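You operate a simulated robot arm through the tools that you are given. There is no shell and no other tool. Be economical: measure what you need, move in short steps, check, and stop when the job is done.

You run a simulated robot arm. Do the job below in one go: nothing can be reset, and whatever is moved stays where it is left.

## Task
Set out the green note block; draw a green line on it and one in the one-dot rectangle.
Fine: The block lies in the label drawer; shut it again. Use the green marker and put it back in its slot. A coat counts when it lies all over at full strength: go over it till it gets no stronger.

The check looks at the end state, three seconds after you hand in, the way a careful person would. Anything else that was tipped, shoved, dropped, spilled or broken makes it a failure.

## Robot
A 7-joint arm with a two-finger parallel gripper, fixed in place. Base frame: the origin is at the foot of the arm, x ahead of it, y to its left, z up; the work surface is at about z = 0.8. Lengths are in m, angles in degrees, forces in N, time in s.
With the tool pointing down near the work surface it reaches from about 0.36 to 0.78 m from the base axis. Its first joint turns from -166.0 to 166.0 degrees. Payload 3.91 kg.
The TCP is the grasp point between the finger pads, 0.03 m short of the fingertips. In the tool frame z runs along the fingers and y along their closing line. Largest opening 0.11 m; finger width 0.02, thickness 0.01; the body of the gripper, 0.048 by 0.112 m, starts 0.055 m behind the TCP.
Orientation is told as [roll, pitch, yaw] about the base's x, y, z axes, in that order, counted from this pose: with the fingers straight down and closing along the base's y, the tool's x points along the base's -x, its y along +y and its z along -z.

## Interface
- The arm moves only by the tool arm_command. Its argument "motion" is a list of rows, each a list of 7 numbers: the turn, a rotation vector about the tool's x, y, z in units of 5 degrees (1.0 is 5 degrees), then the shift along the tool's x, y, z in units of 30 mm (1.0 is 30 mm), then the gripper command, from -1 (fully open) to 1 (shut), values between in proportion. In form: [[ax, ay, az, dx, dy, dz, grip], ...]. A call has 1 to 10 rows; each row shifts and turns the commanded pose from where the row before left it, along the tool's axes as they then stand. A call with a number of a shift or a turn outside -1 to 1 is refused whole. Rows are played at 5 a second. More than 0.05 m and 8.6 degrees between two rows, or a gripper value outside its range, and nothing of the call is played. Where a pose cannot be reached the arm comes as near as it can. A force on the tool above 40 N (or 10 N above the force at the start of the call, whichever is more), or a blocked arm, ends the call early, and 0.2 s more pass. Each finger travels about 0.153 m/s and halts on what it meets, pressing with about 24 N; the grip force reading is that of the motor and also rises with nothing between the fingers. The clock runs only during rows and for 0.2 s after the last one: add rows that do not move to give the fingers time. The reply holds the time, the measured pose of the TCP, the force on the tool along the base axes, the opening and the grip force, in the units named above and with some noise, with the torque about the TCP (base axes, N m) and any sound that the robot's microphone picked up.
- Cameras (640 x 400 px; columns grow to the right, rows downward): "scene" is fixed at [0.038, 0.647, 1.3921]; the picture's right is [-0.67, -0.74, 0.00], its down [-0.48, 0.44, -0.76] and it looks along [0.56, -0.51, -0.65] (base axes); focal length 221 px, centre (320, 200). "wrist" rides on the gripper at [0.077, 0.007, -0.114] in the tool frame; the picture's right is [-0.09, 1.00, 0.00], its down [-0.80, -0.07, -0.59] and it looks along [-0.59, -0.05, 0.80] (tool axes); focal length 270 px, centre (320, 200). There is no depth. A picture from a camera that has moved, and an enlarged one, comes with that camera's place and axes in the base frame and with its lens. The place of the scene camera against the robot may be out by one fixed shift of up to 0.018 m in any direction.
- get_image(camera): a new picture of that camera. The clock stands still meanwhile.
- move_column(by): slides the trunk up (or, below 0, down) by that many m; the arm rides with it, the base frame stays. It gives what a move gives, with no picture.
- enlarge(camera, box): a new picture of the part [left, top, right, bottom] of that camera's present view, enlarged. The clock stands still meanwhile.
- sign_off(): hands the job in; it is judged then, once.

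Work in short steps. Places have to be worked out from the pictures, the camera data and where the tool is seen: move nearer, look again, correct. Check each grasp and each placing, and mend what went wrong. You have 120 turns and 68 pictures in all, those below and enlarged ones among them. Open the gripper and draw the arm clear of the work before you hand the job in, unless the task says otherwise; then end with one line.

The tools are called after ">>>" by a JSON object that holds its "api" and its "payload". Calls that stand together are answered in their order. arm_command: Moves the arm, as the interface text tells. Its arguments: {"type":"object","properties":{"motion":{"type":"array","items":{"type":"array","items":{"type":"number"}}}},"required":["motion"]} The other tools are called the same way: move_column (by) slides the trunk up or down; get_image (camera) takes a picture; enlarge (camera, box) takes an enlarged picture of a part of a camera's view; sign_off () hands the job in.

At the start:

```text
time: 0.0
tool_pos: [0.3592, 0.4139, 1.2109]
ee_rot: [-0.1, 0.0, 0.1]
wrist_force: [0.1, -0.2, 0.5]
torque: [0.01, 0.01, 0.0]
opening: 0.1102
gripper_force: 0.0
trunk travel left (down, up): [-0.525, 0.085]
```

scene: 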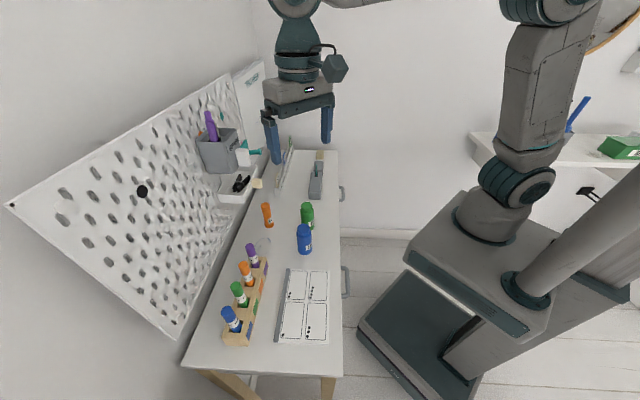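
wrist: 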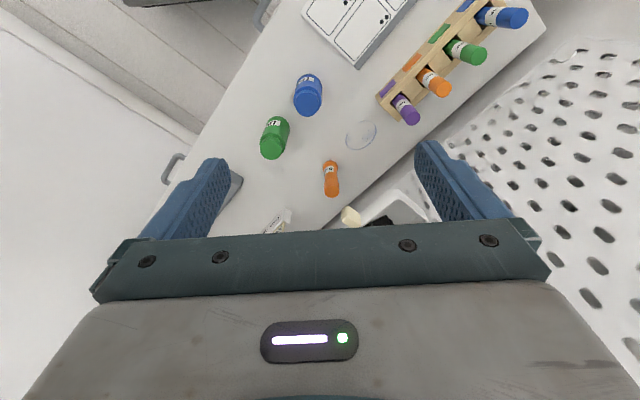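

The scene shows a bench running diagonally ahead of the arm, with a sheet, a marker rack and two drawer handles. I'll enlarge parts of the view to read the details.

>>> {"api": "enlarge", "payload": {"camera": "scene", "box": [200, 230, 360, 360]}}

>>> {"api": "enlarge", "payload": {"camera": "scene", "box": [200, 130, 360, 260]}}

>>> {"api": "enlarge", "payload": {"camera": "wrist", "box": [130, 0, 560, 240]}}

```text
3.08 times, centred on (280, 295) of scene
camera zoom: at [0.038, 0.647, 1.3921], right [-0.67, -0.74, 0.0], down [-0.48, 0.44, -0.76], along [0.56, -0.51, -0.65], focal length 679 px, centre (443, -92)
```

zoom: 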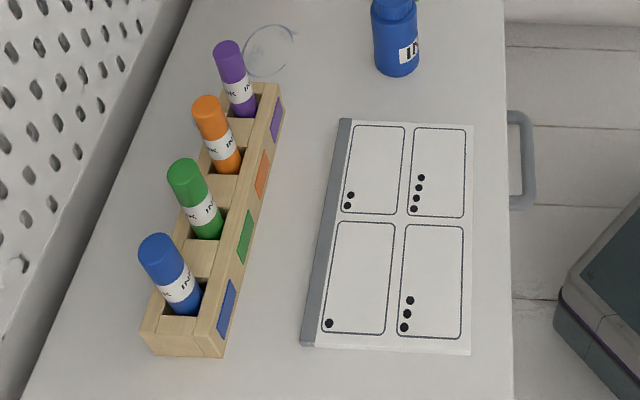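

```text
3.08 times, centred on (280, 195) of scene
camera zoom: at [0.038, 0.647, 1.3921], right [-0.67, -0.74, 0.0], down [-0.48, 0.44, -0.76], along [0.56, -0.51, -0.65], focal length 679 px, centre (443, 215)
```

zoom: 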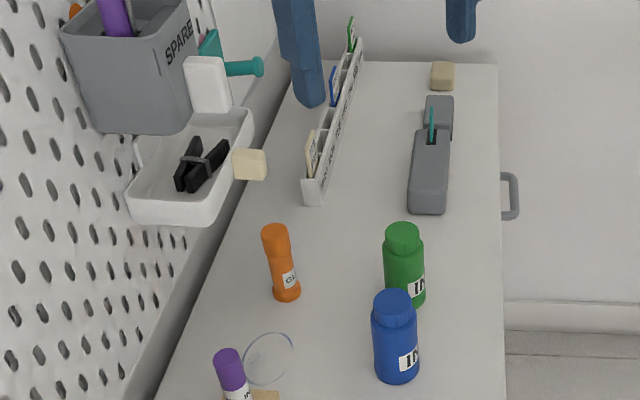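

```text
1.49 times, centred on (345, 120) of wrist
camera zoom: at [0.2817, 0.4208, 1.3254], right [0.09, 1.0, 0.0], down [0.8, -0.07, 0.59], along [0.59, -0.05, -0.8], focal length 402 px, centre (283, 319)
```

zoom: 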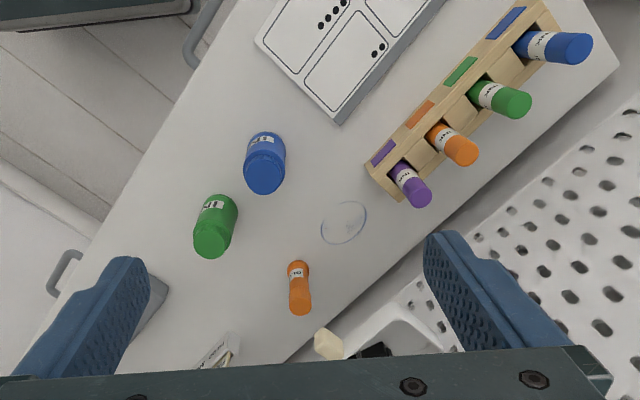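

The bench edge runs roughly along x+y≈0.63, with the drawers facing the robot. I'll yaw the tool to 45° so it squares up with the drawers, and enlarge the shelf area at the right for context.

>>> {"api": "arm_command", "payload": {"motion": [[0, 0, -1, 0, 0, 0, -1], [0, 0, -1, 0, 0, 0, -1], [0, 0, -1, 0, 0, 0, -1], [0, 0, -1, 0, 0, 0, -1], [0, 0, -1, 0, 0, 0, -1], [0, 0, -1, 0.5, 0, 0, -1], [0, 0, -1, 1, 0, 0, -1], [0, 0, -1, 1, 0, 0, -1], [0, 0, -1, 1, 0, 0, -1], [0, 0, 0, 0.5, 0, 0, -1]]}}

>>> {"api": "enlarge", "payload": {"camera": "scene", "box": [460, 80, 640, 220]}}

>>> {"api": "get_image", "payload": {"camera": "wrist"}}

```text
time: 2.2
tool_pos: [0.2609, 0.3451, 1.2106]
ee_rot: [0.0, 0.0, 45.1]
wrist_force: [-0.5, 0.3, -0.6]
torque: [0.0, -0.01, 0.0]
opening: 0.1099
gripper_force: 0.1
trunk travel left (down, up): [-0.525, 0.085]
```

```text
2.86 times, centred on (550, 150) of scene
camera zoom: at [0.038, 0.647, 1.3921], right [-0.67, -0.74, 0.0], down [-0.48, 0.44, -0.76], along [0.56, -0.51, -0.65], focal length 630 px, centre (-337, 343)
```

zoom: 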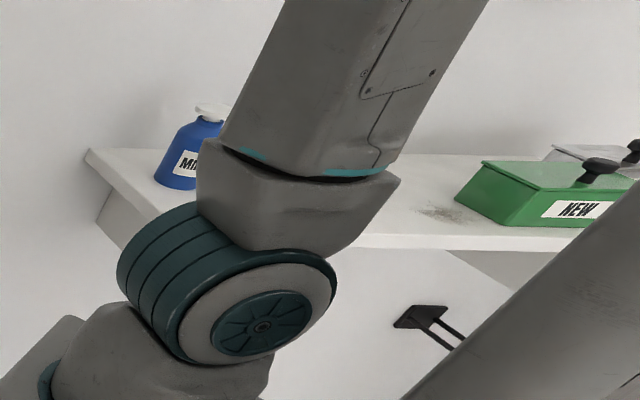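

```text
61 pictures are left
camera wrist: at [0.2015, 0.2956, 1.3249], right [-0.64, 0.77, 0.0], down [0.62, 0.52, 0.59], along [0.46, 0.38, -0.8], focal length 270 px, centre (320, 200)
```

wrist: 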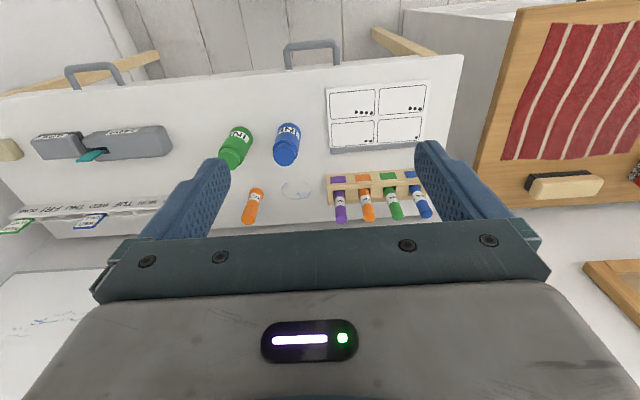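

The wrist picture is mounted upside down and handle A is straight ahead. I'll lower the tool in front of the bench edge and tilt it outward so the camera sees the drawer fronts.

>>> {"api": "arm_command", "payload": {"motion": [[0, 0, 0, 0.5, 0, 1, -1], [0, 0, 0, 0.5, 0, 1, -1], [0, 0, 0, 0.3, 0, 1, -1], [0, 0, 0, 0, 0, 1, -1], [0, 0, 0, 0, 0, 1, -1], [0, 0, 0, 0, 0, 1, -1], [0, 0, 0, 0, 0, 1, -1], [0, 0, 0, 0, 0, 1, -1], [0, 0, 0, 0, 0, 1, -1], [0, 0, 0, 0, 0, 0, -1]]}}

>>> {"api": "arm_command", "payload": {"motion": [[0, -1, 0, 0, 0, 0, -1], [0, -1, 0, 0, 0, 0, -1], [0, -1, 0, 0, 0, 0, -1], [0, -1, 0, 0, 0, 0, -1], [0, -1, 0, 0, 0, 0, -1], [0, -1, 0, 0, 0, 0, -1], [0, 0, 0, 0, 0, 0, -1]]}}

>>> {"api": "get_image", "payload": {"camera": "wrist"}}

```text
time: 4.4
tool_pos: [0.2309, 0.3174, 0.9416]
ee_rot: [-0.1, 0.0, 45.0]
wrist_force: [-1.1, 0.1, -0.6]
torque: [0.02, -0.01, -0.02]
opening: 0.1102
gripper_force: 0.0
trunk travel left (down, up): [-0.525, 0.085]
```

```text
time: 6.2
tool_pos: [0.2641, 0.3195, 0.948]
ee_rot: [0.7, -30.3, 40.3]
wrist_force: [0.5, 0.3, -0.2]
torque: [-0.01, 0.0, 0.01]
opening: 0.1099
gripper_force: 0.0
out of reach, approached as far as the arm can: row 6
trunk travel left (down, up): [-0.525, 0.085]
stopped in row 7: the arm was blocked; the commanded pose is now the measured one
```

```text
60 pictures are left
camera wrist: at [0.1656, 0.2428, 1.007], right [-0.59, 0.8, 0.06], down [0.35, 0.19, 0.92], along [0.73, 0.56, -0.4], focal length 270 px, centre (320, 200)
```

wrist: 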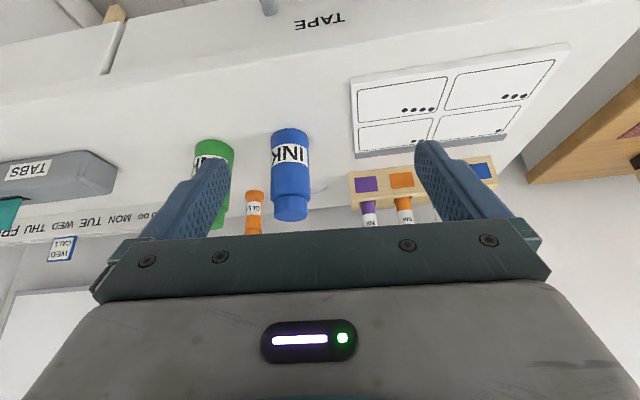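

The front ahead reads "TAPE", so the label drawer should be the other one. I'll untilt a bit and slide along the edge to read its front.

>>> {"api": "arm_command", "payload": {"motion": [[0, 1, 0, 0, 0, 0, -1], [0, 1, 0, 0, -0.5, 0, -1], [0, 0, 0, 0, -1, 0, -1], [0, 0, 0, 0, -1, 0, -1], [0, 0, 0, 0, -1, 0, -1], [0, 0, 0, 0, -1, 0, -1], [0, 0, 0, 0, -1, 0, -1], [0, 0, 0, 0, -1, 0, -1], [0, 0, 0, 0, -1, 0, -1], [0, 0, 0, 0, -1, 0, -1]]}}

>>> {"api": "arm_command", "payload": {"motion": [[0, 0, -1, 0, -1, 0, -1], [0, 0, 0, 0, -1, 0, -1], [0, 0, 0, 0, -1, 0, -1], [0, 0, 0, 0, 0, 0, -1]]}}

>>> {"api": "get_image", "payload": {"camera": "wrist"}}

```text
time: 8.4
tool_pos: [0.4292, 0.1271, 0.9437]
ee_rot: [0.7, -20.2, 40.8]
wrist_force: [-0.8, 0.6, 0.6]
torque: [-0.02, -0.02, 0.01]
opening: 0.1103
gripper_force: 0.1
trunk travel left (down, up): [-0.525, 0.085]
```

```text
time: 9.4
tool_pos: [0.4906, 0.0623, 0.9449]
ee_rot: [-1.2, -20.3, 46.2]
wrist_force: [0.4, 0.4, -0.4]
torque: [-0.02, -0.05, 0.01]
opening: 0.11
gripper_force: 0.0
trunk travel left (down, up): [-0.525, 0.085]
```

```text
59 pictures are left
camera wrist: at [0.4073, -0.0118, 1.0253], right [-0.66, 0.75, 0.01], down [0.42, 0.35, 0.84], along [0.63, 0.55, -0.55], focal length 270 px, centre (320, 200)
```

wrist: 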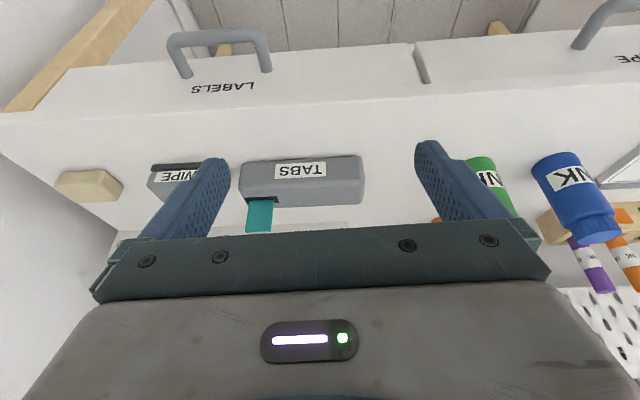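

The right-hand drawer is the LABELS one; its handle bar sits at about (0.570, 0.003, 0.75) and runs along the bench edge. I'll untilt and turn the tool to yaw −45° so the fingers close across the bar.

>>> {"api": "arm_command", "payload": {"motion": [[0, 1, 0, 0, 0, 0, -1], [0, 1, 0, 0, 0, 0, -1], [0, 1, 0, 0, 0, 0, -1], [0, 1, 0, 0, 0, 0, -1], [0, 0, 1, 0, 0, 0, -1], [0, 0, 1, 0, 0, 0, -1], [0, 0, 1, 0, 0, 0, -1], [0, 0, 1, 0, 0, 0, -1], [0, 0, 1, 0, 0, 0, -1], [0, 0, 1, 0, 0, 0, -1]]}}

>>> {"api": "arm_command", "payload": {"motion": [[0, 0, 1, 0, 0, 0, -1], [0, 0, 1, 0, 0, 0, -1], [0, 0, 1, 0, 0, 0, -1], [0, 0, 1, 0, 0, 0, -1], [0, 0, 1, 0, 0, 0, -1], [0, 0, 1, 0, 0, 0, -1], [0, 0, 1, 0, 0, 0, -1], [0, 0, 1, 0, 0, 0, -1], [0, 0, 1, 0, 0, 0, -1], [0, 0, 1, 0, 0, 0, -1]]}}

>>> {"api": "arm_command", "payload": {"motion": [[0, 0, 1, 0, 0, 0, -1], [0, 0, 1, 0, 0, 0, -1], [0, 0, 0, 0, 0, 0, -1]]}}

>>> {"api": "get_image", "payload": {"camera": "wrist"}}

```text
time: 11.6
tool_pos: [0.4928, 0.0639, 0.9459]
ee_rot: [-0.9, -0.8, 15.8]
wrist_force: [0.2, 0.6, 1.1]
torque: [-0.01, -0.01, 0.04]
opening: 0.1098
gripper_force: 0.0
trunk travel left (down, up): [-0.525, 0.085]
```

```text
time: 13.8
tool_pos: [0.4914, 0.0624, 0.9449]
ee_rot: [-0.1, -1.2, -34.4]
wrist_force: [-0.5, 0.6, 0.7]
torque: [0.0, -0.01, 0.0]
opening: 0.11
gripper_force: 0.0
trunk travel left (down, up): [-0.525, 0.085]
```

```text
time: 14.6
tool_pos: [0.4915, 0.0633, 0.9445]
ee_rot: [0.2, -1.1, -44.2]
wrist_force: [0.1, 0.7, 0.2]
torque: [0.04, 0.01, -0.02]
opening: 0.1097
gripper_force: 0.1
trunk travel left (down, up): [-0.525, 0.085]
```

```text
58 pictures are left
camera wrist: at [0.4394, 0.1231, 1.0578], right [0.76, 0.65, 0.01], down [0.51, -0.6, 0.61], along [0.4, -0.46, -0.79], focal length 270 px, centre (320, 200)
```

wrist: 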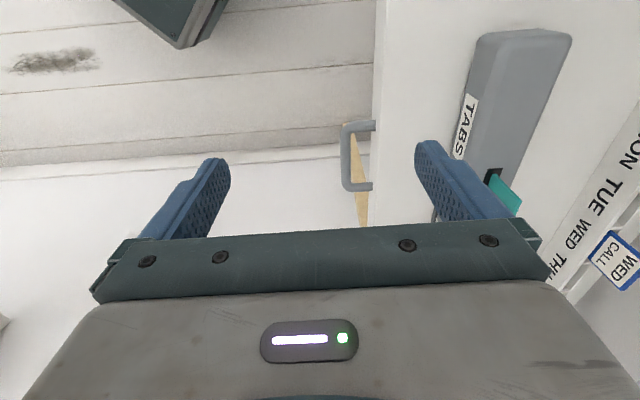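

The bar is at r≈0.414 along the edge normal, s≈−0.395, z≈0.745, with a gap of about 25 mm behind it. I'll narrow the fingers to about 60 mm, move over it, lower part way and look again.

>>> {"api": "arm_command", "payload": {"motion": [[0, 0, 0, -1, 0.2, 0, -0.09], [0, 0, 0, -1, 0, 0, -0.09], [0, 0, 0, -1, 0, 0, -0.09], [0, 0, 0, -0.1, 0, 1, -0.09], [0, 0, 0, 0, 0, 1, -0.09], [0, 0, 0, 0, 0, 1, -0.09], [0, 0, 0, 0, 0, 1, -0.09], [0, 0, 0, 0, 0, 0, -0.09]]}}

>>> {"api": "get_image", "payload": {"camera": "wrist"}}

```text
time: 16.4
tool_pos: [0.5643, 0.0002, 0.8281]
ee_rot: [0.2, -1.2, -44.4]
wrist_force: [-0.1, -0.6, -0.4]
torque: [0.03, -0.01, 0.0]
opening: 0.06
gripper_force: 0.0
trunk travel left (down, up): [-0.525, 0.085]
```

```text
57 pictures are left
camera wrist: at [0.5119, 0.0608, 0.9393], right [0.76, 0.65, 0.01], down [0.51, -0.6, 0.61], along [0.4, -0.46, -0.79], focal length 270 px, centre (320, 200)
```

wrist: 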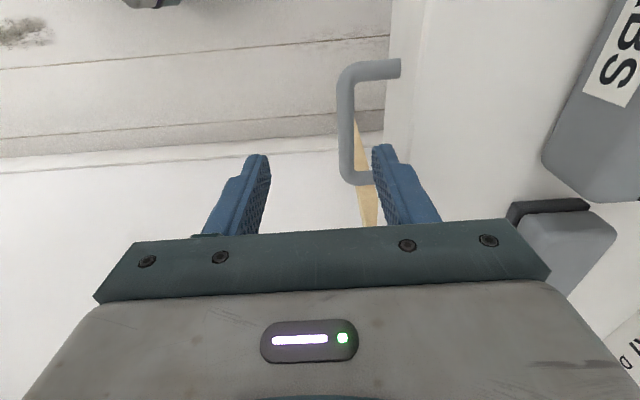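

The bar lies at r≈0.42 and s≈−0.396, and the inner finger at 0.429–0.439 fits the gap. I'll descend to z≈0.765 and check before closing.

>>> {"api": "arm_command", "payload": {"motion": [[0, 0, 0, 0, 0, 0.7, -0.09], [0, 0, 0, 0, 0, 0.7, -0.09], [0, 0, 0, 0, 0, 0.7, -0.09], [0, 0, 0, 0, 0, 0, -0.09]]}}

>>> {"api": "get_image", "payload": {"camera": "wrist"}}

```text
time: 17.4
tool_pos: [0.5645, 0.0007, 0.7639]
ee_rot: [0.1, -1.2, -44.3]
wrist_force: [-0.7, -0.3, 0.4]
torque: [-0.01, -0.02, 0.02]
opening: 0.0603
gripper_force: 0.0
trunk travel left (down, up): [-0.525, 0.085]
```

```text
56 pictures are left
camera wrist: at [0.513, 0.0602, 0.876], right [0.76, 0.65, 0.01], down [0.51, -0.6, 0.61], along [0.4, -0.46, -0.79], focal length 270 px, centre (320, 200)
```

wrist: 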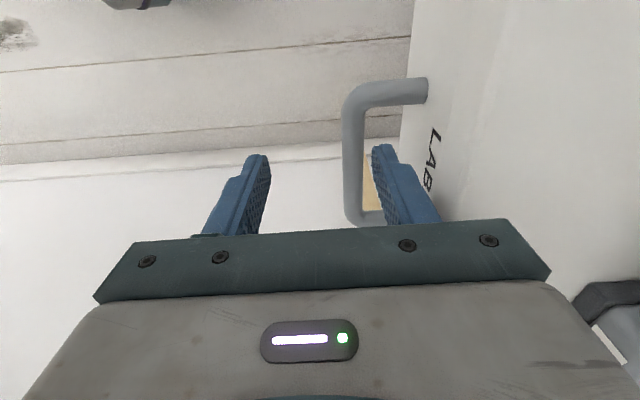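

The inner finger is behind the bar inside the loop. I'll close on it.

>>> {"api": "arm_command", "payload": {"motion": [[0, 0, 0, 0, 0, 0, 1], [0, 0, 0, 0, 0, 0, 1], [0, 0, 0, 0, 0, 0, 1]]}}

```text
time: 18.2
tool_pos: [0.5643, 0.0012, 0.7635]
ee_rot: [0.2, -1.3, -44.3]
wrist_force: [-0.5, -0.1, 0.5]
torque: [-0.02, -0.01, 0.04]
opening: 0.0
gripper_force: 23.8
trunk travel left (down, up): [-0.525, 0.085]
```

The opening is zero, so the bar wasn't caught. I'll look.

>>> {"api": "get_image", "payload": {"camera": "wrist"}}

```text
55 pictures are left
camera wrist: at [0.5128, 0.0603, 0.8763], right [0.76, 0.65, 0.01], down [0.51, -0.6, 0.61], along [0.4, -0.46, -0.79], focal length 270 px, centre (320, 200)
```

wrist: 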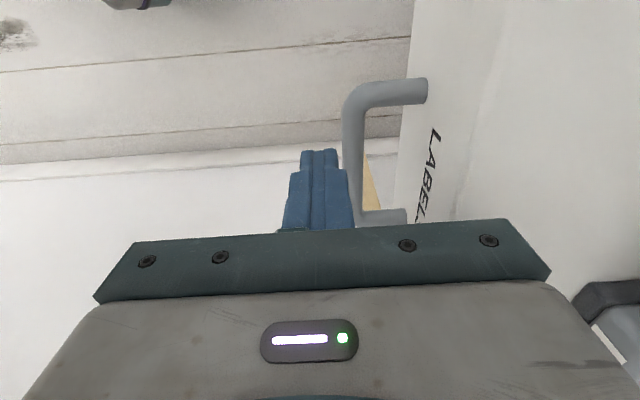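

The fingers closed above the bar. Re-triangulating, the bar is at z≈0.725 and r≈0.42, and the drawer face is at r≈0.457. I'll back up, tilt the tool about 20° outward so the gripper body clears the bench edge, and come down with a narrower opening.

>>> {"api": "arm_command", "payload": {"motion": [[0, 0, 0, 0, 0, -1, 1], [0, 0, 0, 0, 0, -1, 1], [0, 0, 0, 0, 0, -1, 0.38], [-1, 0, 0, 0, 0.48, 0, 0.38], [-1, 0, 0, 0, 0, 0, 0.38], [-1, 0, 0, 0, 0, 0, 0.38], [-1, 0, 0, 0, 0, 0, 0.38], [0, 0, 0, 0, 0, 0, 0.38]]}}

```text
time: 20.0
tool_pos: [0.5745, 0.011, 0.8543]
ee_rot: [20.2, -1.2, -44.3]
wrist_force: [-0.7, -0.5, 0.3]
torque: [0.02, -0.02, 0.0]
opening: 0.0339
gripper_force: 0.0
trunk travel left (down, up): [-0.525, 0.085]
```

The pose is as wanted (r=0.414, tilted outward). I'll descend straight down to z≈0.741.

>>> {"api": "arm_command", "payload": {"motion": [[0, 0, 0, 0, -0.32, 0.89, 0.38], [0, 0, 0, 0, -0.32, 0.89, 0.38], [0, 0, 0, 0, -0.32, 0.89, 0.38], [0, 0, 0, 0, -0.32, 0.89, 0.38], [0, 0, 0, 0, 0, 0, 0.38]]}}

>>> {"api": "get_image", "payload": {"camera": "wrist"}}

```text
time: 20.5
tool_pos: [0.5755, 0.0127, 0.8185]
ee_rot: [20.3, -1.2, -44.2]
wrist_force: [-6.0, -3.9, 11.4]
torque: [0.23, -0.02, 0.13]
opening: 0.0326
gripper_force: 0.1
trunk travel left (down, up): [-0.525, 0.085]
stopped in row 2: the force on the tool passed its limit at 74 N (the readings are from after the stop); the commanded pose is now the measured one
```

```text
54 pictures are left
camera wrist: at [0.4946, 0.0433, 0.9265], right [0.71, 0.61, 0.35], down [0.38, -0.75, 0.55], along [0.6, -0.26, -0.76], focal length 270 px, centre (320, 200)
```

wrist: 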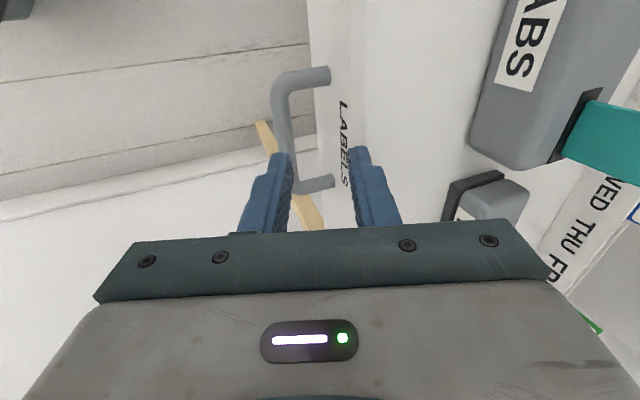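

The tip touched the top's edge at r≈0.448, so the face is at about 0.445. I'll lift, reduce the tilt to 10°, open to 60 mm and shift to r≈0.3975 so the inner finger can hook behind the bar.

>>> {"api": "arm_command", "payload": {"motion": [[0, 0, 0, 0, 0.22, -0.61, 0.38], [0, 0, 0, 0, 0.22, -0.61, 0.38], [1, 0, 0, 0, 0, 0, -0.09], [1, 0, 0, 0, 0, 0, -0.09], [0, 0, 0, 0, -0.61, -0.1, -0.09], [0, 0, 0, 0, 0, 0, -0.09]]}}

>>> {"api": "get_image", "payload": {"camera": "scene"}}

```text
time: 21.9
tool_pos: [0.5627, -0.0003, 0.8562]
ee_rot: [10.3, -1.1, -44.1]
wrist_force: [-0.5, -0.9, -0.2]
torque: [0.01, -0.03, 0.0]
opening: 0.06
gripper_force: 0.0
trunk travel left (down, up): [-0.525, 0.085]
```

```text
53 pictures are left
```

scene: 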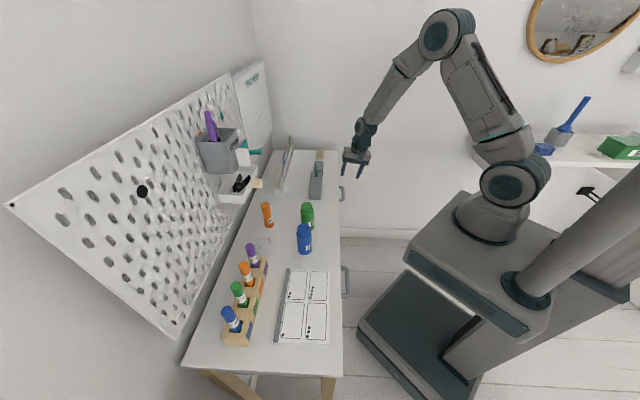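

r=0.3977 and s=−0.398 look good, so I'll descend to z≈0.738.

>>> {"api": "arm_command", "payload": {"motion": [[0, 0, 0, 0, -0.135, 0.775, -0.09], [0, 0, 0, 0, -0.135, 0.775, -0.09], [0, 0, 0, 0, -0.135, 0.775, -0.09], [0, 0, 0, 0, -0.135, 0.775, -0.09], [0, 0, 0, 0, -0.135, 0.775, -0.09], [0, 0, 0, 0, 0, 0, -0.09]]}}

>>> {"api": "get_image", "payload": {"camera": "wrist"}}

```text
time: 23.3
tool_pos: [0.5644, -0.0015, 0.738]
ee_rot: [10.3, -1.2, -44.1]
wrist_force: [0.0, 0.2, -0.6]
torque: [0.02, 0.0, -0.02]
opening: 0.0601
gripper_force: 0.0
trunk travel left (down, up): [-0.525, 0.085]
```

```text
52 pictures are left
camera wrist: at [0.4979, 0.0434, 0.8498], right [0.74, 0.64, 0.18], down [0.44, -0.68, 0.59], along [0.5, -0.36, -0.79], focal length 270 px, centre (320, 200)
```

wrist: 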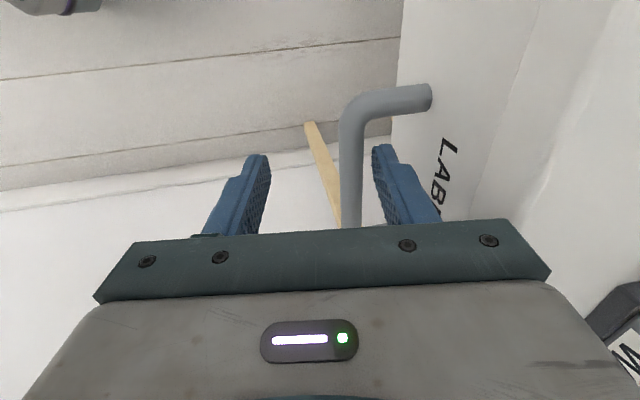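

There was no contact on the way down. I'll close and see whether the bar is caught.

>>> {"api": "arm_command", "payload": {"motion": [[0, 0, 0, 0, 0, 0, 1], [0, 0, 0, 0, 0, 0, 1], [0, 0, 0, 0, 0, 0, 1]]}}

```text
time: 24.1
tool_pos: [0.5639, -0.0005, 0.7392]
ee_rot: [10.5, -1.3, -44.0]
wrist_force: [-0.7, 1.0, 14.3]
torque: [0.09, -0.04, -0.28]
opening: 0.0147
gripper_force: 45.5
trunk travel left (down, up): [-0.525, 0.085]
```

Something about 15 mm thick is caught, with 14 N upward, so the tips seem low on the bar. I'll look.

>>> {"api": "get_image", "payload": {"camera": "wrist"}}

```text
51 pictures are left
camera wrist: at [0.4974, 0.0435, 0.8511], right [0.74, 0.64, 0.18], down [0.44, -0.68, 0.59], along [0.5, -0.36, -0.79], focal length 270 px, centre (320, 200)
```

wrist: 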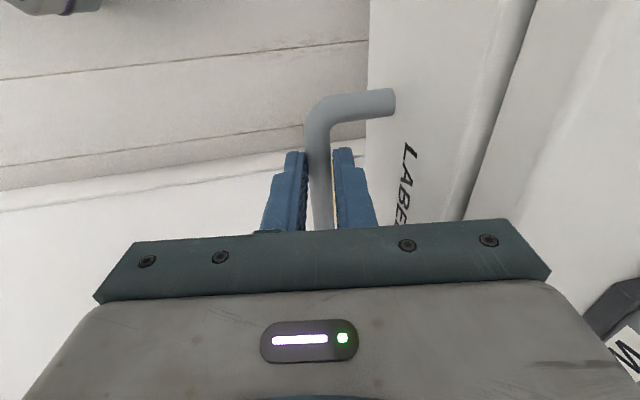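

The bar is gripped and the drawer is already a little open. I'll pull it straight toward the robot.

>>> {"api": "arm_command", "payload": {"motion": [[0, 0, 0, 0, -0.49, -0.08, 1], [0, 0, 0, 0, -0.49, -0.08, 1], [0, 0, 0, 0, -0.49, -0.08, 1], [0, 0, 0, 0, -0.49, -0.08, 1], [0, 0, 0, 0, -0.49, -0.08, 1], [0, 0, 0, 0, -0.49, -0.08, 1], [0, 0, 0, 0, -0.49, -0.08, 1], [0, 0, 0, 0, -0.49, -0.08, 1], [0, 0, 0, 0, 0, 0, 1]]}}

>>> {"api": "get_image", "payload": {"camera": "wrist"}}

>>> {"api": "get_image", "payload": {"camera": "scene"}}

```text
time: 25.2
tool_pos: [0.521, -0.0466, 0.7384]
ee_rot: [10.7, -1.3, -44.1]
wrist_force: [-4.3, 3.6, 23.3]
torque: [0.79, 0.56, -0.24]
opening: 0.0146
gripper_force: 44.5
trunk travel left (down, up): [-0.525, 0.085]
stopped in row 5: the force on the tool passed its limit at 41 N (the readings are from after the stop); the commanded pose is now the measured one
```

```text
50 pictures are left
camera wrist: at [0.4523, -0.0016, 0.851], right [0.74, 0.64, 0.18], down [0.44, -0.68, 0.59], along [0.5, -0.35, -0.79], focal length 270 px, centre (320, 200)
```

wrist: 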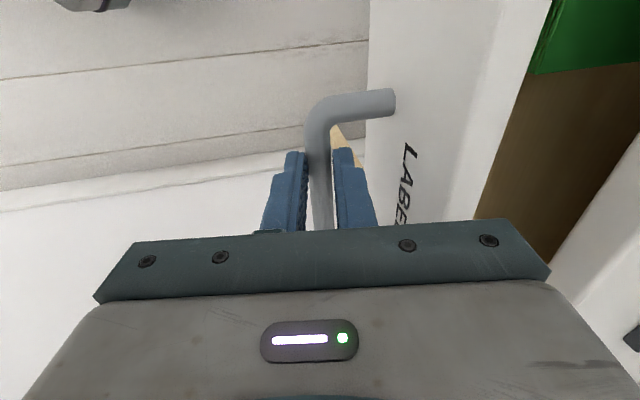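

```text
49 pictures are left
```

scene: 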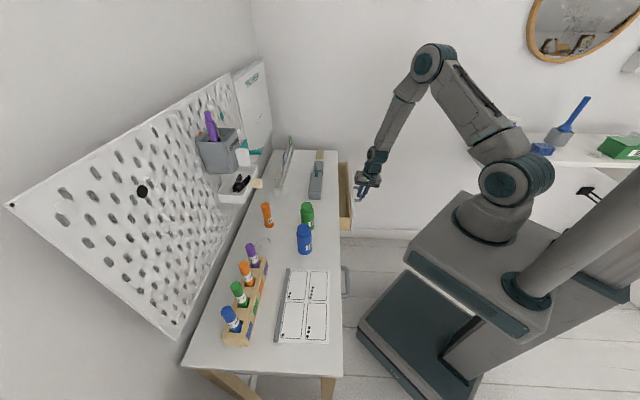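

The drawer is coming out and something green shows inside. I'll continue pulling more gently.

>>> {"api": "arm_command", "payload": {"motion": [[0, 0, 0, 0, -0.3, -0.06, 1], [0, 0, 0, 0, -0.3, -0.06, 1], [0, 0, 0, 0, -0.3, -0.06, 1], [0, 0, 0, 0, -0.3, -0.06, 1], [0, 0, 0, 0, -0.3, -0.06, 1], [0, 0, 0, 0, -0.3, -0.06, 1], [0, 0, 0, 0, -0.3, -0.06, 1], [0, 0, 0, 0, -0.3, -0.06, 1], [0, 0, 0, 0, -0.3, -0.06, 1], [0, 0, 0, 0, 0, 0, 1]]}}

```text
time: 27.4
tool_pos: [0.4599, -0.1065, 0.7384]
ee_rot: [10.4, -1.2, -44.1]
wrist_force: [-15.2, 12.8, 11.9]
torque: [0.12, 0.11, -0.23]
opening: 0.0147
gripper_force: 44.9
trunk travel left (down, up): [-0.525, 0.085]
```

The drawer has been pulled about 0.16 m. I'll take a picture to see whether that is enough.

>>> {"api": "get_image", "payload": {"camera": "scene"}}

>>> {"api": "get_image", "payload": {"camera": "wrist"}}

```text
48 pictures are left
```

scene: 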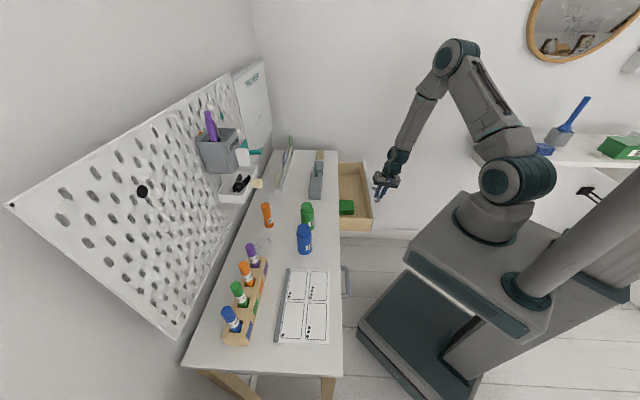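

```text
47 pictures are left
camera wrist: at [0.3934, -0.061, 0.851], right [0.74, 0.65, 0.18], down [0.44, -0.68, 0.59], along [0.5, -0.36, -0.79], focal length 270 px, centre (320, 200)
```

wrist: 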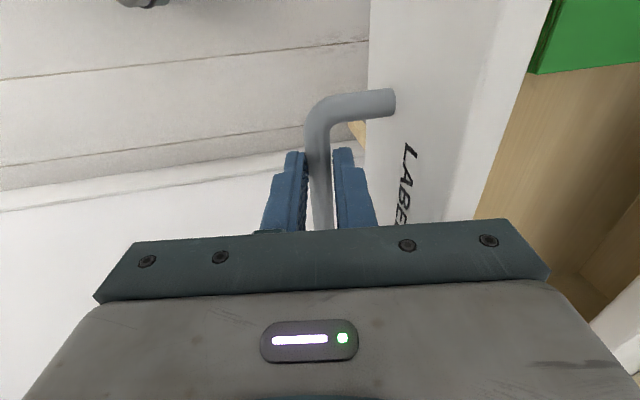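

The green block sits at the front-left of the open drawer. I'll open the fingers a little, lift off, and yaw back to look into the drawer from above.

>>> {"api": "arm_command", "payload": {"motion": [[0, 0, 0, 0, 0, 0, 0.5], [0, 0, 0, 0, 0, 0, 0.5], [0, 0, 0, 0, 0.1, -0.7, 0.5], [0, 0, 0, 0, 0.17, -0.98, 0.5], [0, 0, 0, 0, 0.17, -0.98, 0.5], [0, 0, 0, 0, 0.17, -0.98, 0.5], [0, 0, 0, 0, 0.17, -0.98, 0], [1, 0, 0, 0, 0.17, -0.98, -1], [1, 0, 0, 0, 0, -1, -1], [0, 0, 0, 0, 0, 0, -1]]}}

>>> {"api": "get_image", "payload": {"camera": "wrist"}}

```text
time: 29.6
tool_pos: [0.4552, -0.1083, 0.9394]
ee_rot: [0.5, -1.3, -44.1]
wrist_force: [-0.7, 0.5, -0.5]
torque: [0.0, -0.01, 0.04]
opening: 0.1098
gripper_force: 0.1
trunk travel left (down, up): [-0.525, 0.085]
```

```text
46 pictures are left
camera wrist: at [0.4029, -0.0488, 1.0513], right [0.76, 0.65, 0.01], down [0.51, -0.6, 0.61], along [0.4, -0.46, -0.79], focal length 270 px, centre (320, 200)
```

wrist: 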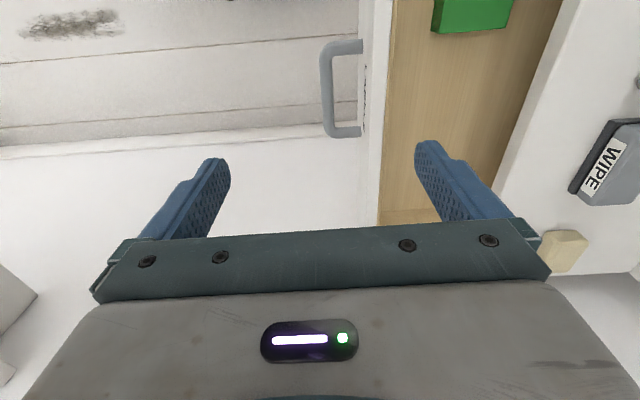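

Only the block's edge is visible. I'll slide toward it along the bench edge to get it fully in view.

>>> {"api": "arm_command", "payload": {"motion": [[0, 0, 0, 1, 0.7, 0, -1], [0, 0, 0, 1, 0.7, 0, -1], [0, 0, 0, 1, 0.7, 0, -1], [0, 0, 0, 1, 0.7, 0, -1], [0, 0, 0, 0, 0, 0, -1]]}}

>>> {"api": "get_image", "payload": {"camera": "wrist"}}

```text
time: 30.8
tool_pos: [0.4272, 0.036, 0.9362]
ee_rot: [0.5, -1.2, -44.2]
wrist_force: [-0.4, 0.2, -0.1]
torque: [0.02, 0.0, -0.01]
opening: 0.1102
gripper_force: 0.1
trunk travel left (down, up): [-0.525, 0.085]
```

```text
45 pictures are left
camera wrist: at [0.3752, 0.0965, 1.049], right [0.76, 0.65, 0.01], down [0.51, -0.6, 0.61], along [0.41, -0.46, -0.79], focal length 270 px, centre (320, 200)
```

wrist: 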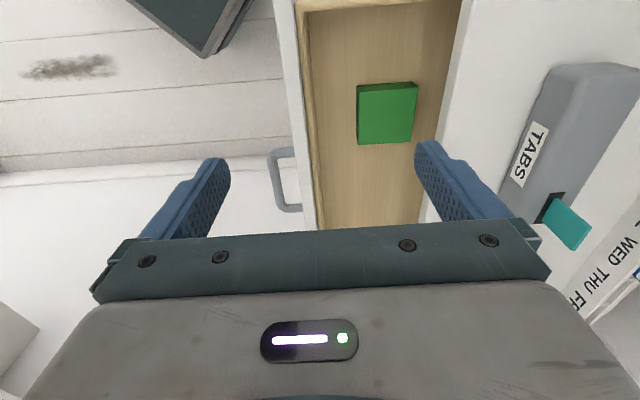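

The green block is fully in view. I'll enlarge it to measure its corners.

>>> {"api": "enlarge", "payload": {"camera": "wrist", "box": [280, 0, 480, 230]}}

```text
1.74 times, centred on (380, 115) of wrist
camera zoom: at [0.3752, 0.0965, 1.049], right [0.76, 0.65, 0.01], down [0.51, -0.6, 0.61], along [0.41, -0.46, -0.79], focal length 470 px, centre (216, 348)
```

zoom: 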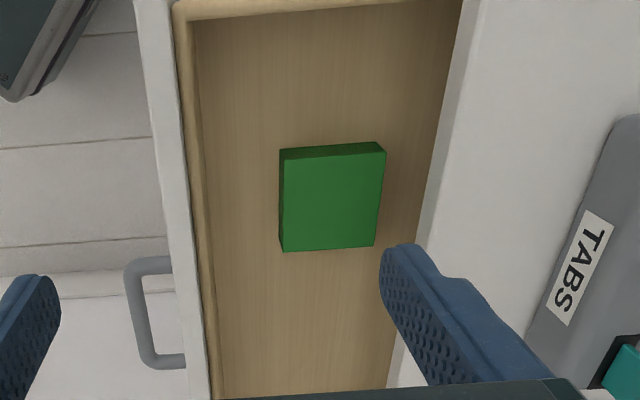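

The block is a ~66 mm square, aligned with the drawer, centred at about r=0.408, s=−0.327, top z≈0.73. Its back edge is close under the bench top, so I'll grip it across s with yaw 45° and hover over it first.

>>> {"api": "arm_command", "payload": {"motion": [[0, 0, -1, 0, 0, 0, -1], [0, 0, -1, 0, 0, 0, -1], [0, 0, -1, 0, 0, 0, -1], [0, 0, -1, 0, 0, 0, -1], [0, 0, -1, 0, 0, 0, -1], [0, 0, -1, 0, 0, 0, -1], [0, 0, -1, 0, 0, 0, -1], [0, 0, -1, 0, 0, 0, -1], [0, 0, -1, 0, 0, 0, -1], [0, 0, -1, 0, 0, 0, -1]]}}

>>> {"api": "arm_command", "payload": {"motion": [[0, 0, -1, 0, 0, 0, -1], [0, 0, -1, 0, 0, 0, -1], [0, 0, -1, 0, 0, 0, -1], [0, 0, -1, 0, 0, 0, -1], [0, 0, -1, 0, 0, 0, -1], [0, 0, -1, 0, 0, 0, -1], [0, 0, -1, 0, 0, 0, -1], [0, 0, -0.8, -0.8, -0.8, 0, -1], [0, 0, 0, -1, -0.88, 0, -1], [0, 0, 0, 0, 0, 0, -1]]}}

>>> {"api": "get_image", "payload": {"camera": "wrist"}}

```text
time: 33.0
tool_pos: [0.4278, 0.0354, 0.9378]
ee_rot: [-0.6, -1.0, 6.0]
wrist_force: [-0.3, 0.3, 0.4]
torque: [-0.03, -0.02, 0.03]
opening: 0.1099
gripper_force: 0.1
trunk travel left (down, up): [-0.525, 0.085]
```

```text
time: 35.2
tool_pos: [0.5025, 0.036, 0.9389]
ee_rot: [-1.2, -0.6, 44.8]
wrist_force: [-0.1, 0.2, -0.6]
torque: [-0.01, 0.0, -0.01]
opening: 0.1102
gripper_force: 0.0
trunk travel left (down, up): [-0.525, 0.085]
```

```text
43 pictures are left
camera wrist: at [0.4405, -0.0132, 1.052], right [-0.64, 0.77, -0.02], down [0.6, 0.52, 0.6], along [0.47, 0.37, -0.8], focal length 270 px, centre (320, 200)
```

wrist: 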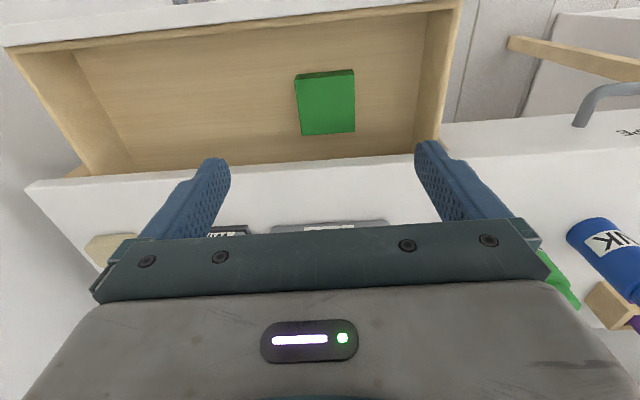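

The block's centre is confirmed at about r=0.405, s=−0.328. I'll move over it and descend part way, then check the fit.

>>> {"api": "arm_command", "payload": {"motion": [[0.2, 0, 0, -0.7, 0, 0, -1], [0, 0, 0, 0, 0, 1, -1], [0, 0, 0, 0, 0, 1, -1], [0, 0, 0, 0, 0, 1, -1], [0, 0, 0, 0, 0, 1, -1], [0, 0, 0, 0, 0, 0, -1]]}}

>>> {"api": "get_image", "payload": {"camera": "wrist"}}

```text
time: 36.6
tool_pos: [0.5208, 0.0492, 0.819]
ee_rot: [-2.2, -0.5, 44.9]
wrist_force: [0.9, 0.3, -0.3]
torque: [-0.05, 0.0, -0.01]
opening: 0.1101
gripper_force: 0.0
trunk travel left (down, up): [-0.525, 0.085]
```

```text
42 pictures are left
camera wrist: at [0.4573, 0.0006, 0.9318], right [-0.64, 0.77, -0.04], down [0.6, 0.53, 0.6], along [0.48, 0.36, -0.8], focal length 270 px, centre (320, 200)
```

wrist: 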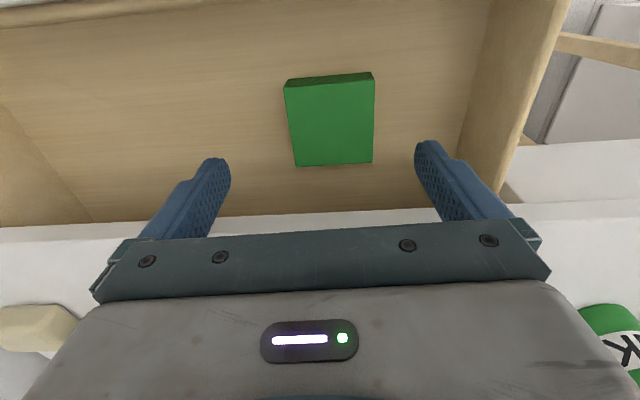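

The block is centred between the fingers. I'll level the roll, nudge and descend to z≈0.737.

>>> {"api": "arm_command", "payload": {"motion": [[-0.44, 0, 0, 0.1, 0.16, 0, -1], [0, 0, 0, 0, 0, 0.9, -1], [0, 0, 0, 0, 0, 0.9, -1], [0, 0, 0, 0, 0, 0.9, -1], [0, 0, 0, 0, 0, 0, -1]]}}

>>> {"api": "get_image", "payload": {"camera": "wrist"}}

```text
time: 37.8
tool_pos: [0.5165, 0.051, 0.7375]
ee_rot: [0.0, -0.5, 44.9]
wrist_force: [0.1, -0.3, 0.1]
torque: [0.0, -0.01, -0.05]
opening: 0.11
gripper_force: 0.1
trunk travel left (down, up): [-0.525, 0.085]
```

```text
41 pictures are left
camera wrist: at [0.4561, -0.0007, 0.8506], right [-0.64, 0.77, 0.0], down [0.61, 0.51, 0.6], along [0.46, 0.39, -0.8], focal length 270 px, centre (320, 200)
```

wrist: 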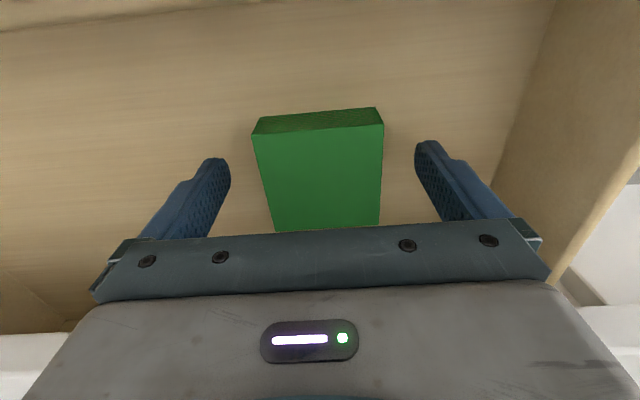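

The block is between the pads. I'll drop another 4 mm and close on it.

>>> {"api": "arm_command", "payload": {"motion": [[0, 0, 0, 0, 0, 0.15, -1], [0, 0, 0, 0, 0, 0, 0.3], [0, 0, 0, 0, 0, 0, 1], [0, 0, 0, 0, 0, 0, 1], [0, 0, 0, 0, 0, 0, 1]]}}

```text
time: 39.0
tool_pos: [0.5152, 0.0499, 0.7341]
ee_rot: [0.1, -0.6, 44.9]
wrist_force: [0.6, 0.4, -0.4]
torque: [0.0, -0.02, -0.01]
opening: 0.0696
gripper_force: 24.4
trunk travel left (down, up): [-0.525, 0.085]
```

The grip is 69.6 mm wide, so I have the block. I'll lift it slightly, ease it toward the drawer front to clear the bench edge, and raise it.

>>> {"api": "arm_command", "payload": {"motion": [[0, 0, 0, 0.1, 0, -0.3, 1], [0, 0, 0, 0.4, 0, -0.3, 1], [0, 0, 0, 0.1, 0, -0.8, 1], [0, 0, 0, 0, 0, -1, 1], [0, 0, 0, 0, 0, -1, 1], [0, 0, 0, 0, 0, -1, 1], [0, 0, 0, 0, 0, -1, 1], [0, 0, 0, 0, 0, 0, 1]]}}

>>> {"api": "get_image", "payload": {"camera": "wrist"}}

>>> {"api": "get_image", "payload": {"camera": "scene"}}

```text
time: 40.8
tool_pos: [0.5015, 0.0362, 0.8961]
ee_rot: [0.0, -0.4, 45.0]
wrist_force: [-0.1, -0.8, -2.0]
torque: [-0.03, -0.02, 0.0]
opening: 0.0696
gripper_force: 23.5
trunk travel left (down, up): [-0.525, 0.085]
```

```text
40 pictures are left
camera wrist: at [0.4419, -0.0139, 1.0097], right [-0.64, 0.77, 0.0], down [0.61, 0.51, 0.6], along [0.46, 0.39, -0.8], focal length 270 px, centre (320, 200)
```

wrist: 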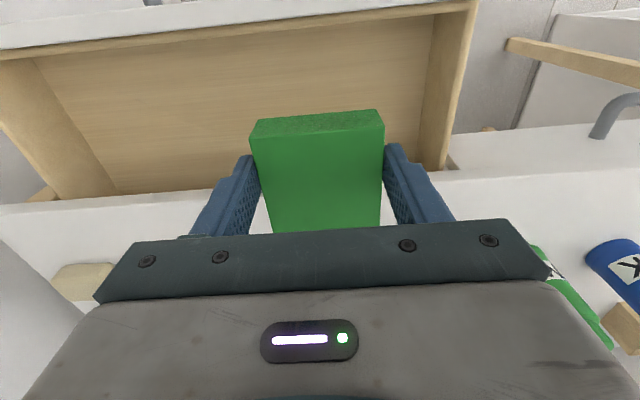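

```text
39 pictures are left
```

scene: 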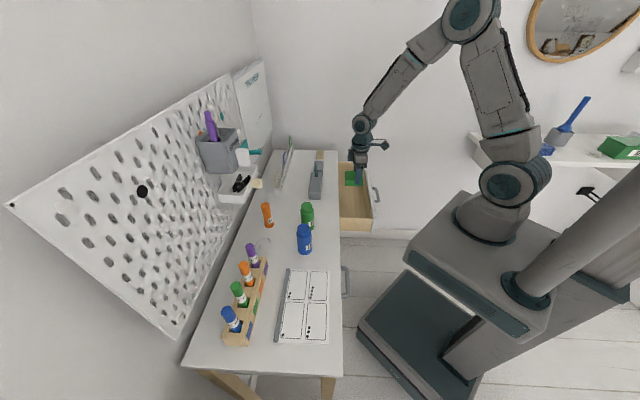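

The block is held clear. I'll carry it toward the free spot between the TABS dispenser and the green bottle (r≈0.50, s≈−0.195) and look.

>>> {"api": "arm_command", "payload": {"motion": [[0, 0, 0, -0.5, 0.9, -0.3, 1], [0, 0, 0, -0.9, 0.9, 0, 1], [0, 0, 0, -0.9, 0.9, 0, 1], [0, 0, 0, -0.9, 0.9, 0, 1], [0, 0, 0, -0.8, 0.87, 0, 1], [0, 0, 0, 0, 0, 0, 1]]}}

>>> {"api": "get_image", "payload": {"camera": "wrist"}}

>>> {"api": "enlarge", "payload": {"camera": "scene", "box": [240, 130, 400, 260]}}

```text
time: 42.2
tool_pos: [0.4925, 0.2154, 0.9069]
ee_rot: [0.1, -0.4, 44.9]
wrist_force: [0.2, -0.6, -0.7]
torque: [-0.02, 0.03, -0.02]
opening: 0.0693
gripper_force: 24.4
trunk travel left (down, up): [-0.525, 0.085]
```

```text
38 pictures are left
camera wrist: at [0.432, 0.1658, 1.0196], right [-0.64, 0.77, 0.0], down [0.61, 0.51, 0.6], along [0.46, 0.39, -0.8], focal length 270 px, centre (320, 200)
```

wrist: 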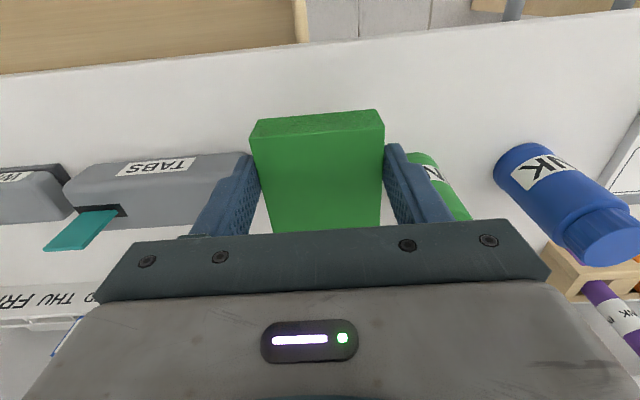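

```text
3.08 times, centred on (320, 195) of scene
camera zoom: at [0.038, 0.647, 1.3921], right [-0.67, -0.74, 0.0], down [-0.48, 0.44, -0.76], along [0.56, -0.51, -0.65], focal length 679 px, centre (320, 215)
```

zoom: 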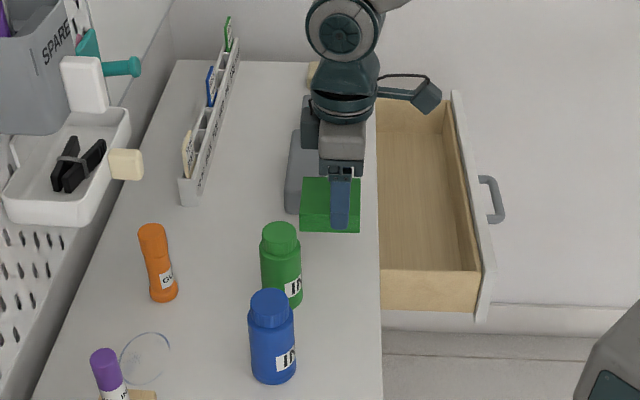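

The spot is centred in the free gap (s from about −0.263 to −0.127). I'll lower to near contact, then take small steps.

>>> {"api": "arm_command", "payload": {"motion": [[0, 0, 0, 0.14, 0, 0.6, 1], [0, 0, 0, 0.14, 0, 0.6, 1], [0, 0, 0, 0, 0, 0.6, 1], [0, 0, 0, 0, 0, 0, 1]]}}

>>> {"api": "arm_command", "payload": {"motion": [[0, 0, 0, 0, 0, 0.12, 1], [0, 0, 0, 0, 0, 0.12, 1], [0, 0, 0, 0, 0, 0, 1]]}}

```text
time: 43.2
tool_pos: [0.4859, 0.2098, 0.8514]
ee_rot: [0.0, -0.5, 44.9]
wrist_force: [-0.6, 0.6, -2.0]
torque: [-0.03, 0.04, 0.04]
opening: 0.0693
gripper_force: 23.8
trunk travel left (down, up): [-0.525, 0.085]
```

```text
time: 44.0
tool_pos: [0.4867, 0.2105, 0.8443]
ee_rot: [0.0, -0.4, 44.9]
wrist_force: [0.6, 1.5, -1.0]
torque: [0.0, -0.01, 0.0]
opening: 0.0694
gripper_force: 23.9
trunk travel left (down, up): [-0.525, 0.085]
```

No contact yet, so I'll continue with finer steps.

>>> {"api": "arm_command", "payload": {"motion": [[0, 0, 0, 0, 0, 0.08, 1], [0, 0, 0, 0, 0, 0.08, 1], [0, 0, 0, 0, 0, 0, 1]]}}

>>> {"api": "arm_command", "payload": {"motion": [[0, 0, 0, 0, 0, 0.08, 1], [0, 0, 0, 0, 0, 0.08, 1], [0, 0, 0, 0, 0, 0, 1]]}}

```text
time: 44.8
tool_pos: [0.4863, 0.2103, 0.8413]
ee_rot: [-0.1, -0.7, 44.9]
wrist_force: [0.3, 0.8, 21.2]
torque: [0.04, -0.03, 0.0]
opening: 0.0694
gripper_force: 24.0
trunk travel left (down, up): [-0.525, 0.085]
```

```text
time: 45.6
tool_pos: [0.4867, 0.2115, 0.835]
ee_rot: [0.1, -0.5, 44.9]
wrist_force: [0.9, 0.2, 21.7]
torque: [0.05, -0.02, -0.03]
opening: 0.0694
gripper_force: 24.2
trunk travel left (down, up): [-0.525, 0.085]
```

The block is on the bench. I'll open just enough, rise and look.

>>> {"api": "arm_command", "payload": {"motion": [[0, 0, 0, 0, 0, 0, -0.6], [0, 0, 0, 0, 0, 0, -0.6], [0, 0, 0, 0, 0, -1, -0.6], [0, 0, 0, 0, 0, -1, -0.6], [0, 0, 0, 0, 0, -1, -0.6], [0, 0, 0, 0.3, 0, -1, -0.6], [0, 0, 0, 0, 0, 0, -0.6]]}}

>>> {"api": "get_image", "payload": {"camera": "wrist"}}

```text
time: 47.2
tool_pos: [0.4797, 0.2032, 0.9544]
ee_rot: [0.0, -0.5, 45.0]
wrist_force: [-0.5, 0.2, 0.4]
torque: [-0.02, -0.02, -0.05]
opening: 0.0877
gripper_force: 0.0
trunk travel left (down, up): [-0.525, 0.085]
```

```text
36 pictures are left
camera wrist: at [0.4191, 0.1527, 1.0682], right [-0.64, 0.77, 0.0], down [0.61, 0.51, 0.6], along [0.46, 0.39, -0.8], focal length 270 px, centre (320, 200)
```

wrist: 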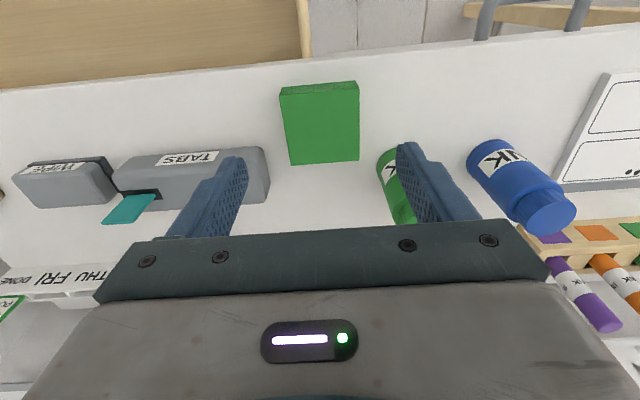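

The block lies flat on the bench at about (0.492, 0.215). Next I shut the drawer: I'll close the fingers, go round to the robot side of the drawer front, above the handle, and lower there.

>>> {"api": "arm_command", "payload": {"motion": [[0, 0, 0, 0.97, -0.75, 0, -0.6], [0, 0, 0, 0.97, -0.75, 0, -0.6], [0, 0, 0, 0.97, -0.75, 0, 1], [0, 0, 0, 0.97, -0.75, 0, 1], [0, 0, 0, 0.97, -0.75, 0, 1], [0, 0, 0, 0.97, -0.75, 0, 1], [0, 0, 0, 0.97, -0.75, 0, 1], [0, 0, 0, 0.97, -0.75, 0, 1], [0, 0, 0, 0.97, -0.75, 0, 1], [0, 0, 0, 0, 0, 0, 1]]}}

>>> {"api": "get_image", "payload": {"camera": "scene"}}

```text
time: 49.4
tool_pos: [0.4373, -0.1245, 0.9525]
ee_rot: [0.0, -0.4, 44.9]
wrist_force: [-0.8, 0.0, 0.3]
torque: [-0.01, 0.01, 0.03]
opening: 0.0
gripper_force: 23.8
trunk travel left (down, up): [-0.525, 0.085]
```

```text
35 pictures are left
```

scene: 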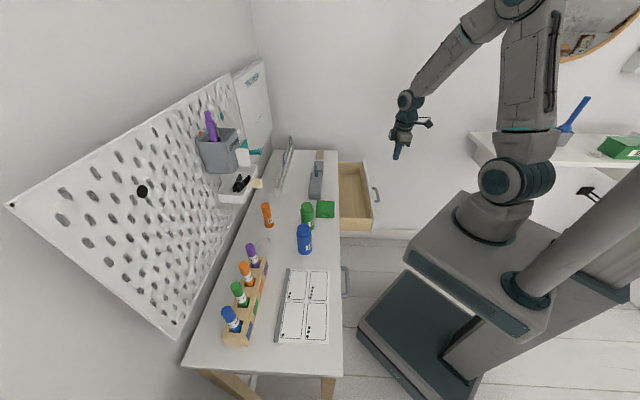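

I'm in front of the handle at r=0.221. I'll lower to z≈0.785 and begin pushing the front closed.

>>> {"api": "arm_command", "payload": {"motion": [[0, 0, 0, 0, 0, 1, 1], [0, 0, 0, 0, 0, 1, 1], [0, 0, 0, 0, 0, 1, 1], [0, 0, 0, 0, 0, 1, 1], [0, 0, 0, 0, 0, 1, 1], [0, 0, 0, 0, 0, 0.5, 1], [0, 0, 0, 0, 0, 0, 1]]}}

>>> {"api": "arm_command", "payload": {"motion": [[0, 0, 0, -0.5, 0, 0, 1], [0, 0, 0, -0.5, 0, 0, 1], [0, 0, 0, -0.5, 0, 0, 1], [0, 0, 0, -0.5, 0, 0, 1], [0, 0, 0, -0.5, 0, 0, 1], [0, 0, 0, -0.5, 0, 0, 1], [0, 0, 0, -0.5, 0, 0, 1], [0, 0, 0, -0.5, 0, 0, 1], [0, 0, 0, -0.5, 0, 0, 1], [0, 0, 0, -0.5, 0, 0, 1]]}}

```text
time: 51.0
tool_pos: [0.438, -0.1236, 0.7868]
ee_rot: [-0.1, -0.5, 44.9]
wrist_force: [0.0, 0.3, 1.3]
torque: [0.01, 0.02, 0.01]
opening: 0.0001
gripper_force: 24.5
trunk travel left (down, up): [-0.525, 0.085]
```

```text
time: 53.2
tool_pos: [0.5452, -0.0176, 0.788]
ee_rot: [0.0, -0.5, 44.9]
wrist_force: [0.6, 0.6, -0.9]
torque: [-0.01, 0.02, -0.02]
opening: 0.0
gripper_force: 23.8
trunk travel left (down, up): [-0.525, 0.085]
```

There is little resistance. I'll continue gently to the closed position.

>>> {"api": "arm_command", "payload": {"motion": [[0, 0, 0, -0.4, 0, 0, 1], [0, 0, 0, -0.4, 0, 0, 1], [0, 0, 0, -0.4, 0, 0, 1], [0, 0, 0, -0.3, 0, 0, 1], [0, 0, 0, -0.2, 0, 0, 1], [0, 0, 0, -0.2, 0, 0, 1], [0, 0, 0, -0.2, 0, 0, 1], [0, 0, 0, -0.1, 0, 0, 1], [0, 0, 0, 0, 0, 0, 1]]}}

>>> {"api": "get_image", "payload": {"camera": "wrist"}}

```text
time: 55.2
tool_pos: [0.5915, 0.0289, 0.789]
ee_rot: [0.1, -0.4, 44.9]
wrist_force: [-0.2, -0.3, -0.2]
torque: [-0.02, 0.05, 0.01]
opening: 0.0
gripper_force: 23.9
trunk travel left (down, up): [-0.525, 0.085]
```

```text
34 pictures are left
camera wrist: at [0.5312, -0.0219, 0.9023], right [-0.64, 0.77, 0.0], down [0.61, 0.51, 0.6], along [0.46, 0.39, -0.8], focal length 270 px, centre (320, 200)
```

wrist: 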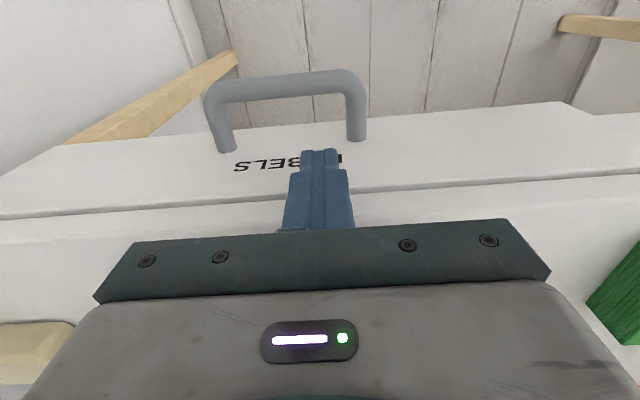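

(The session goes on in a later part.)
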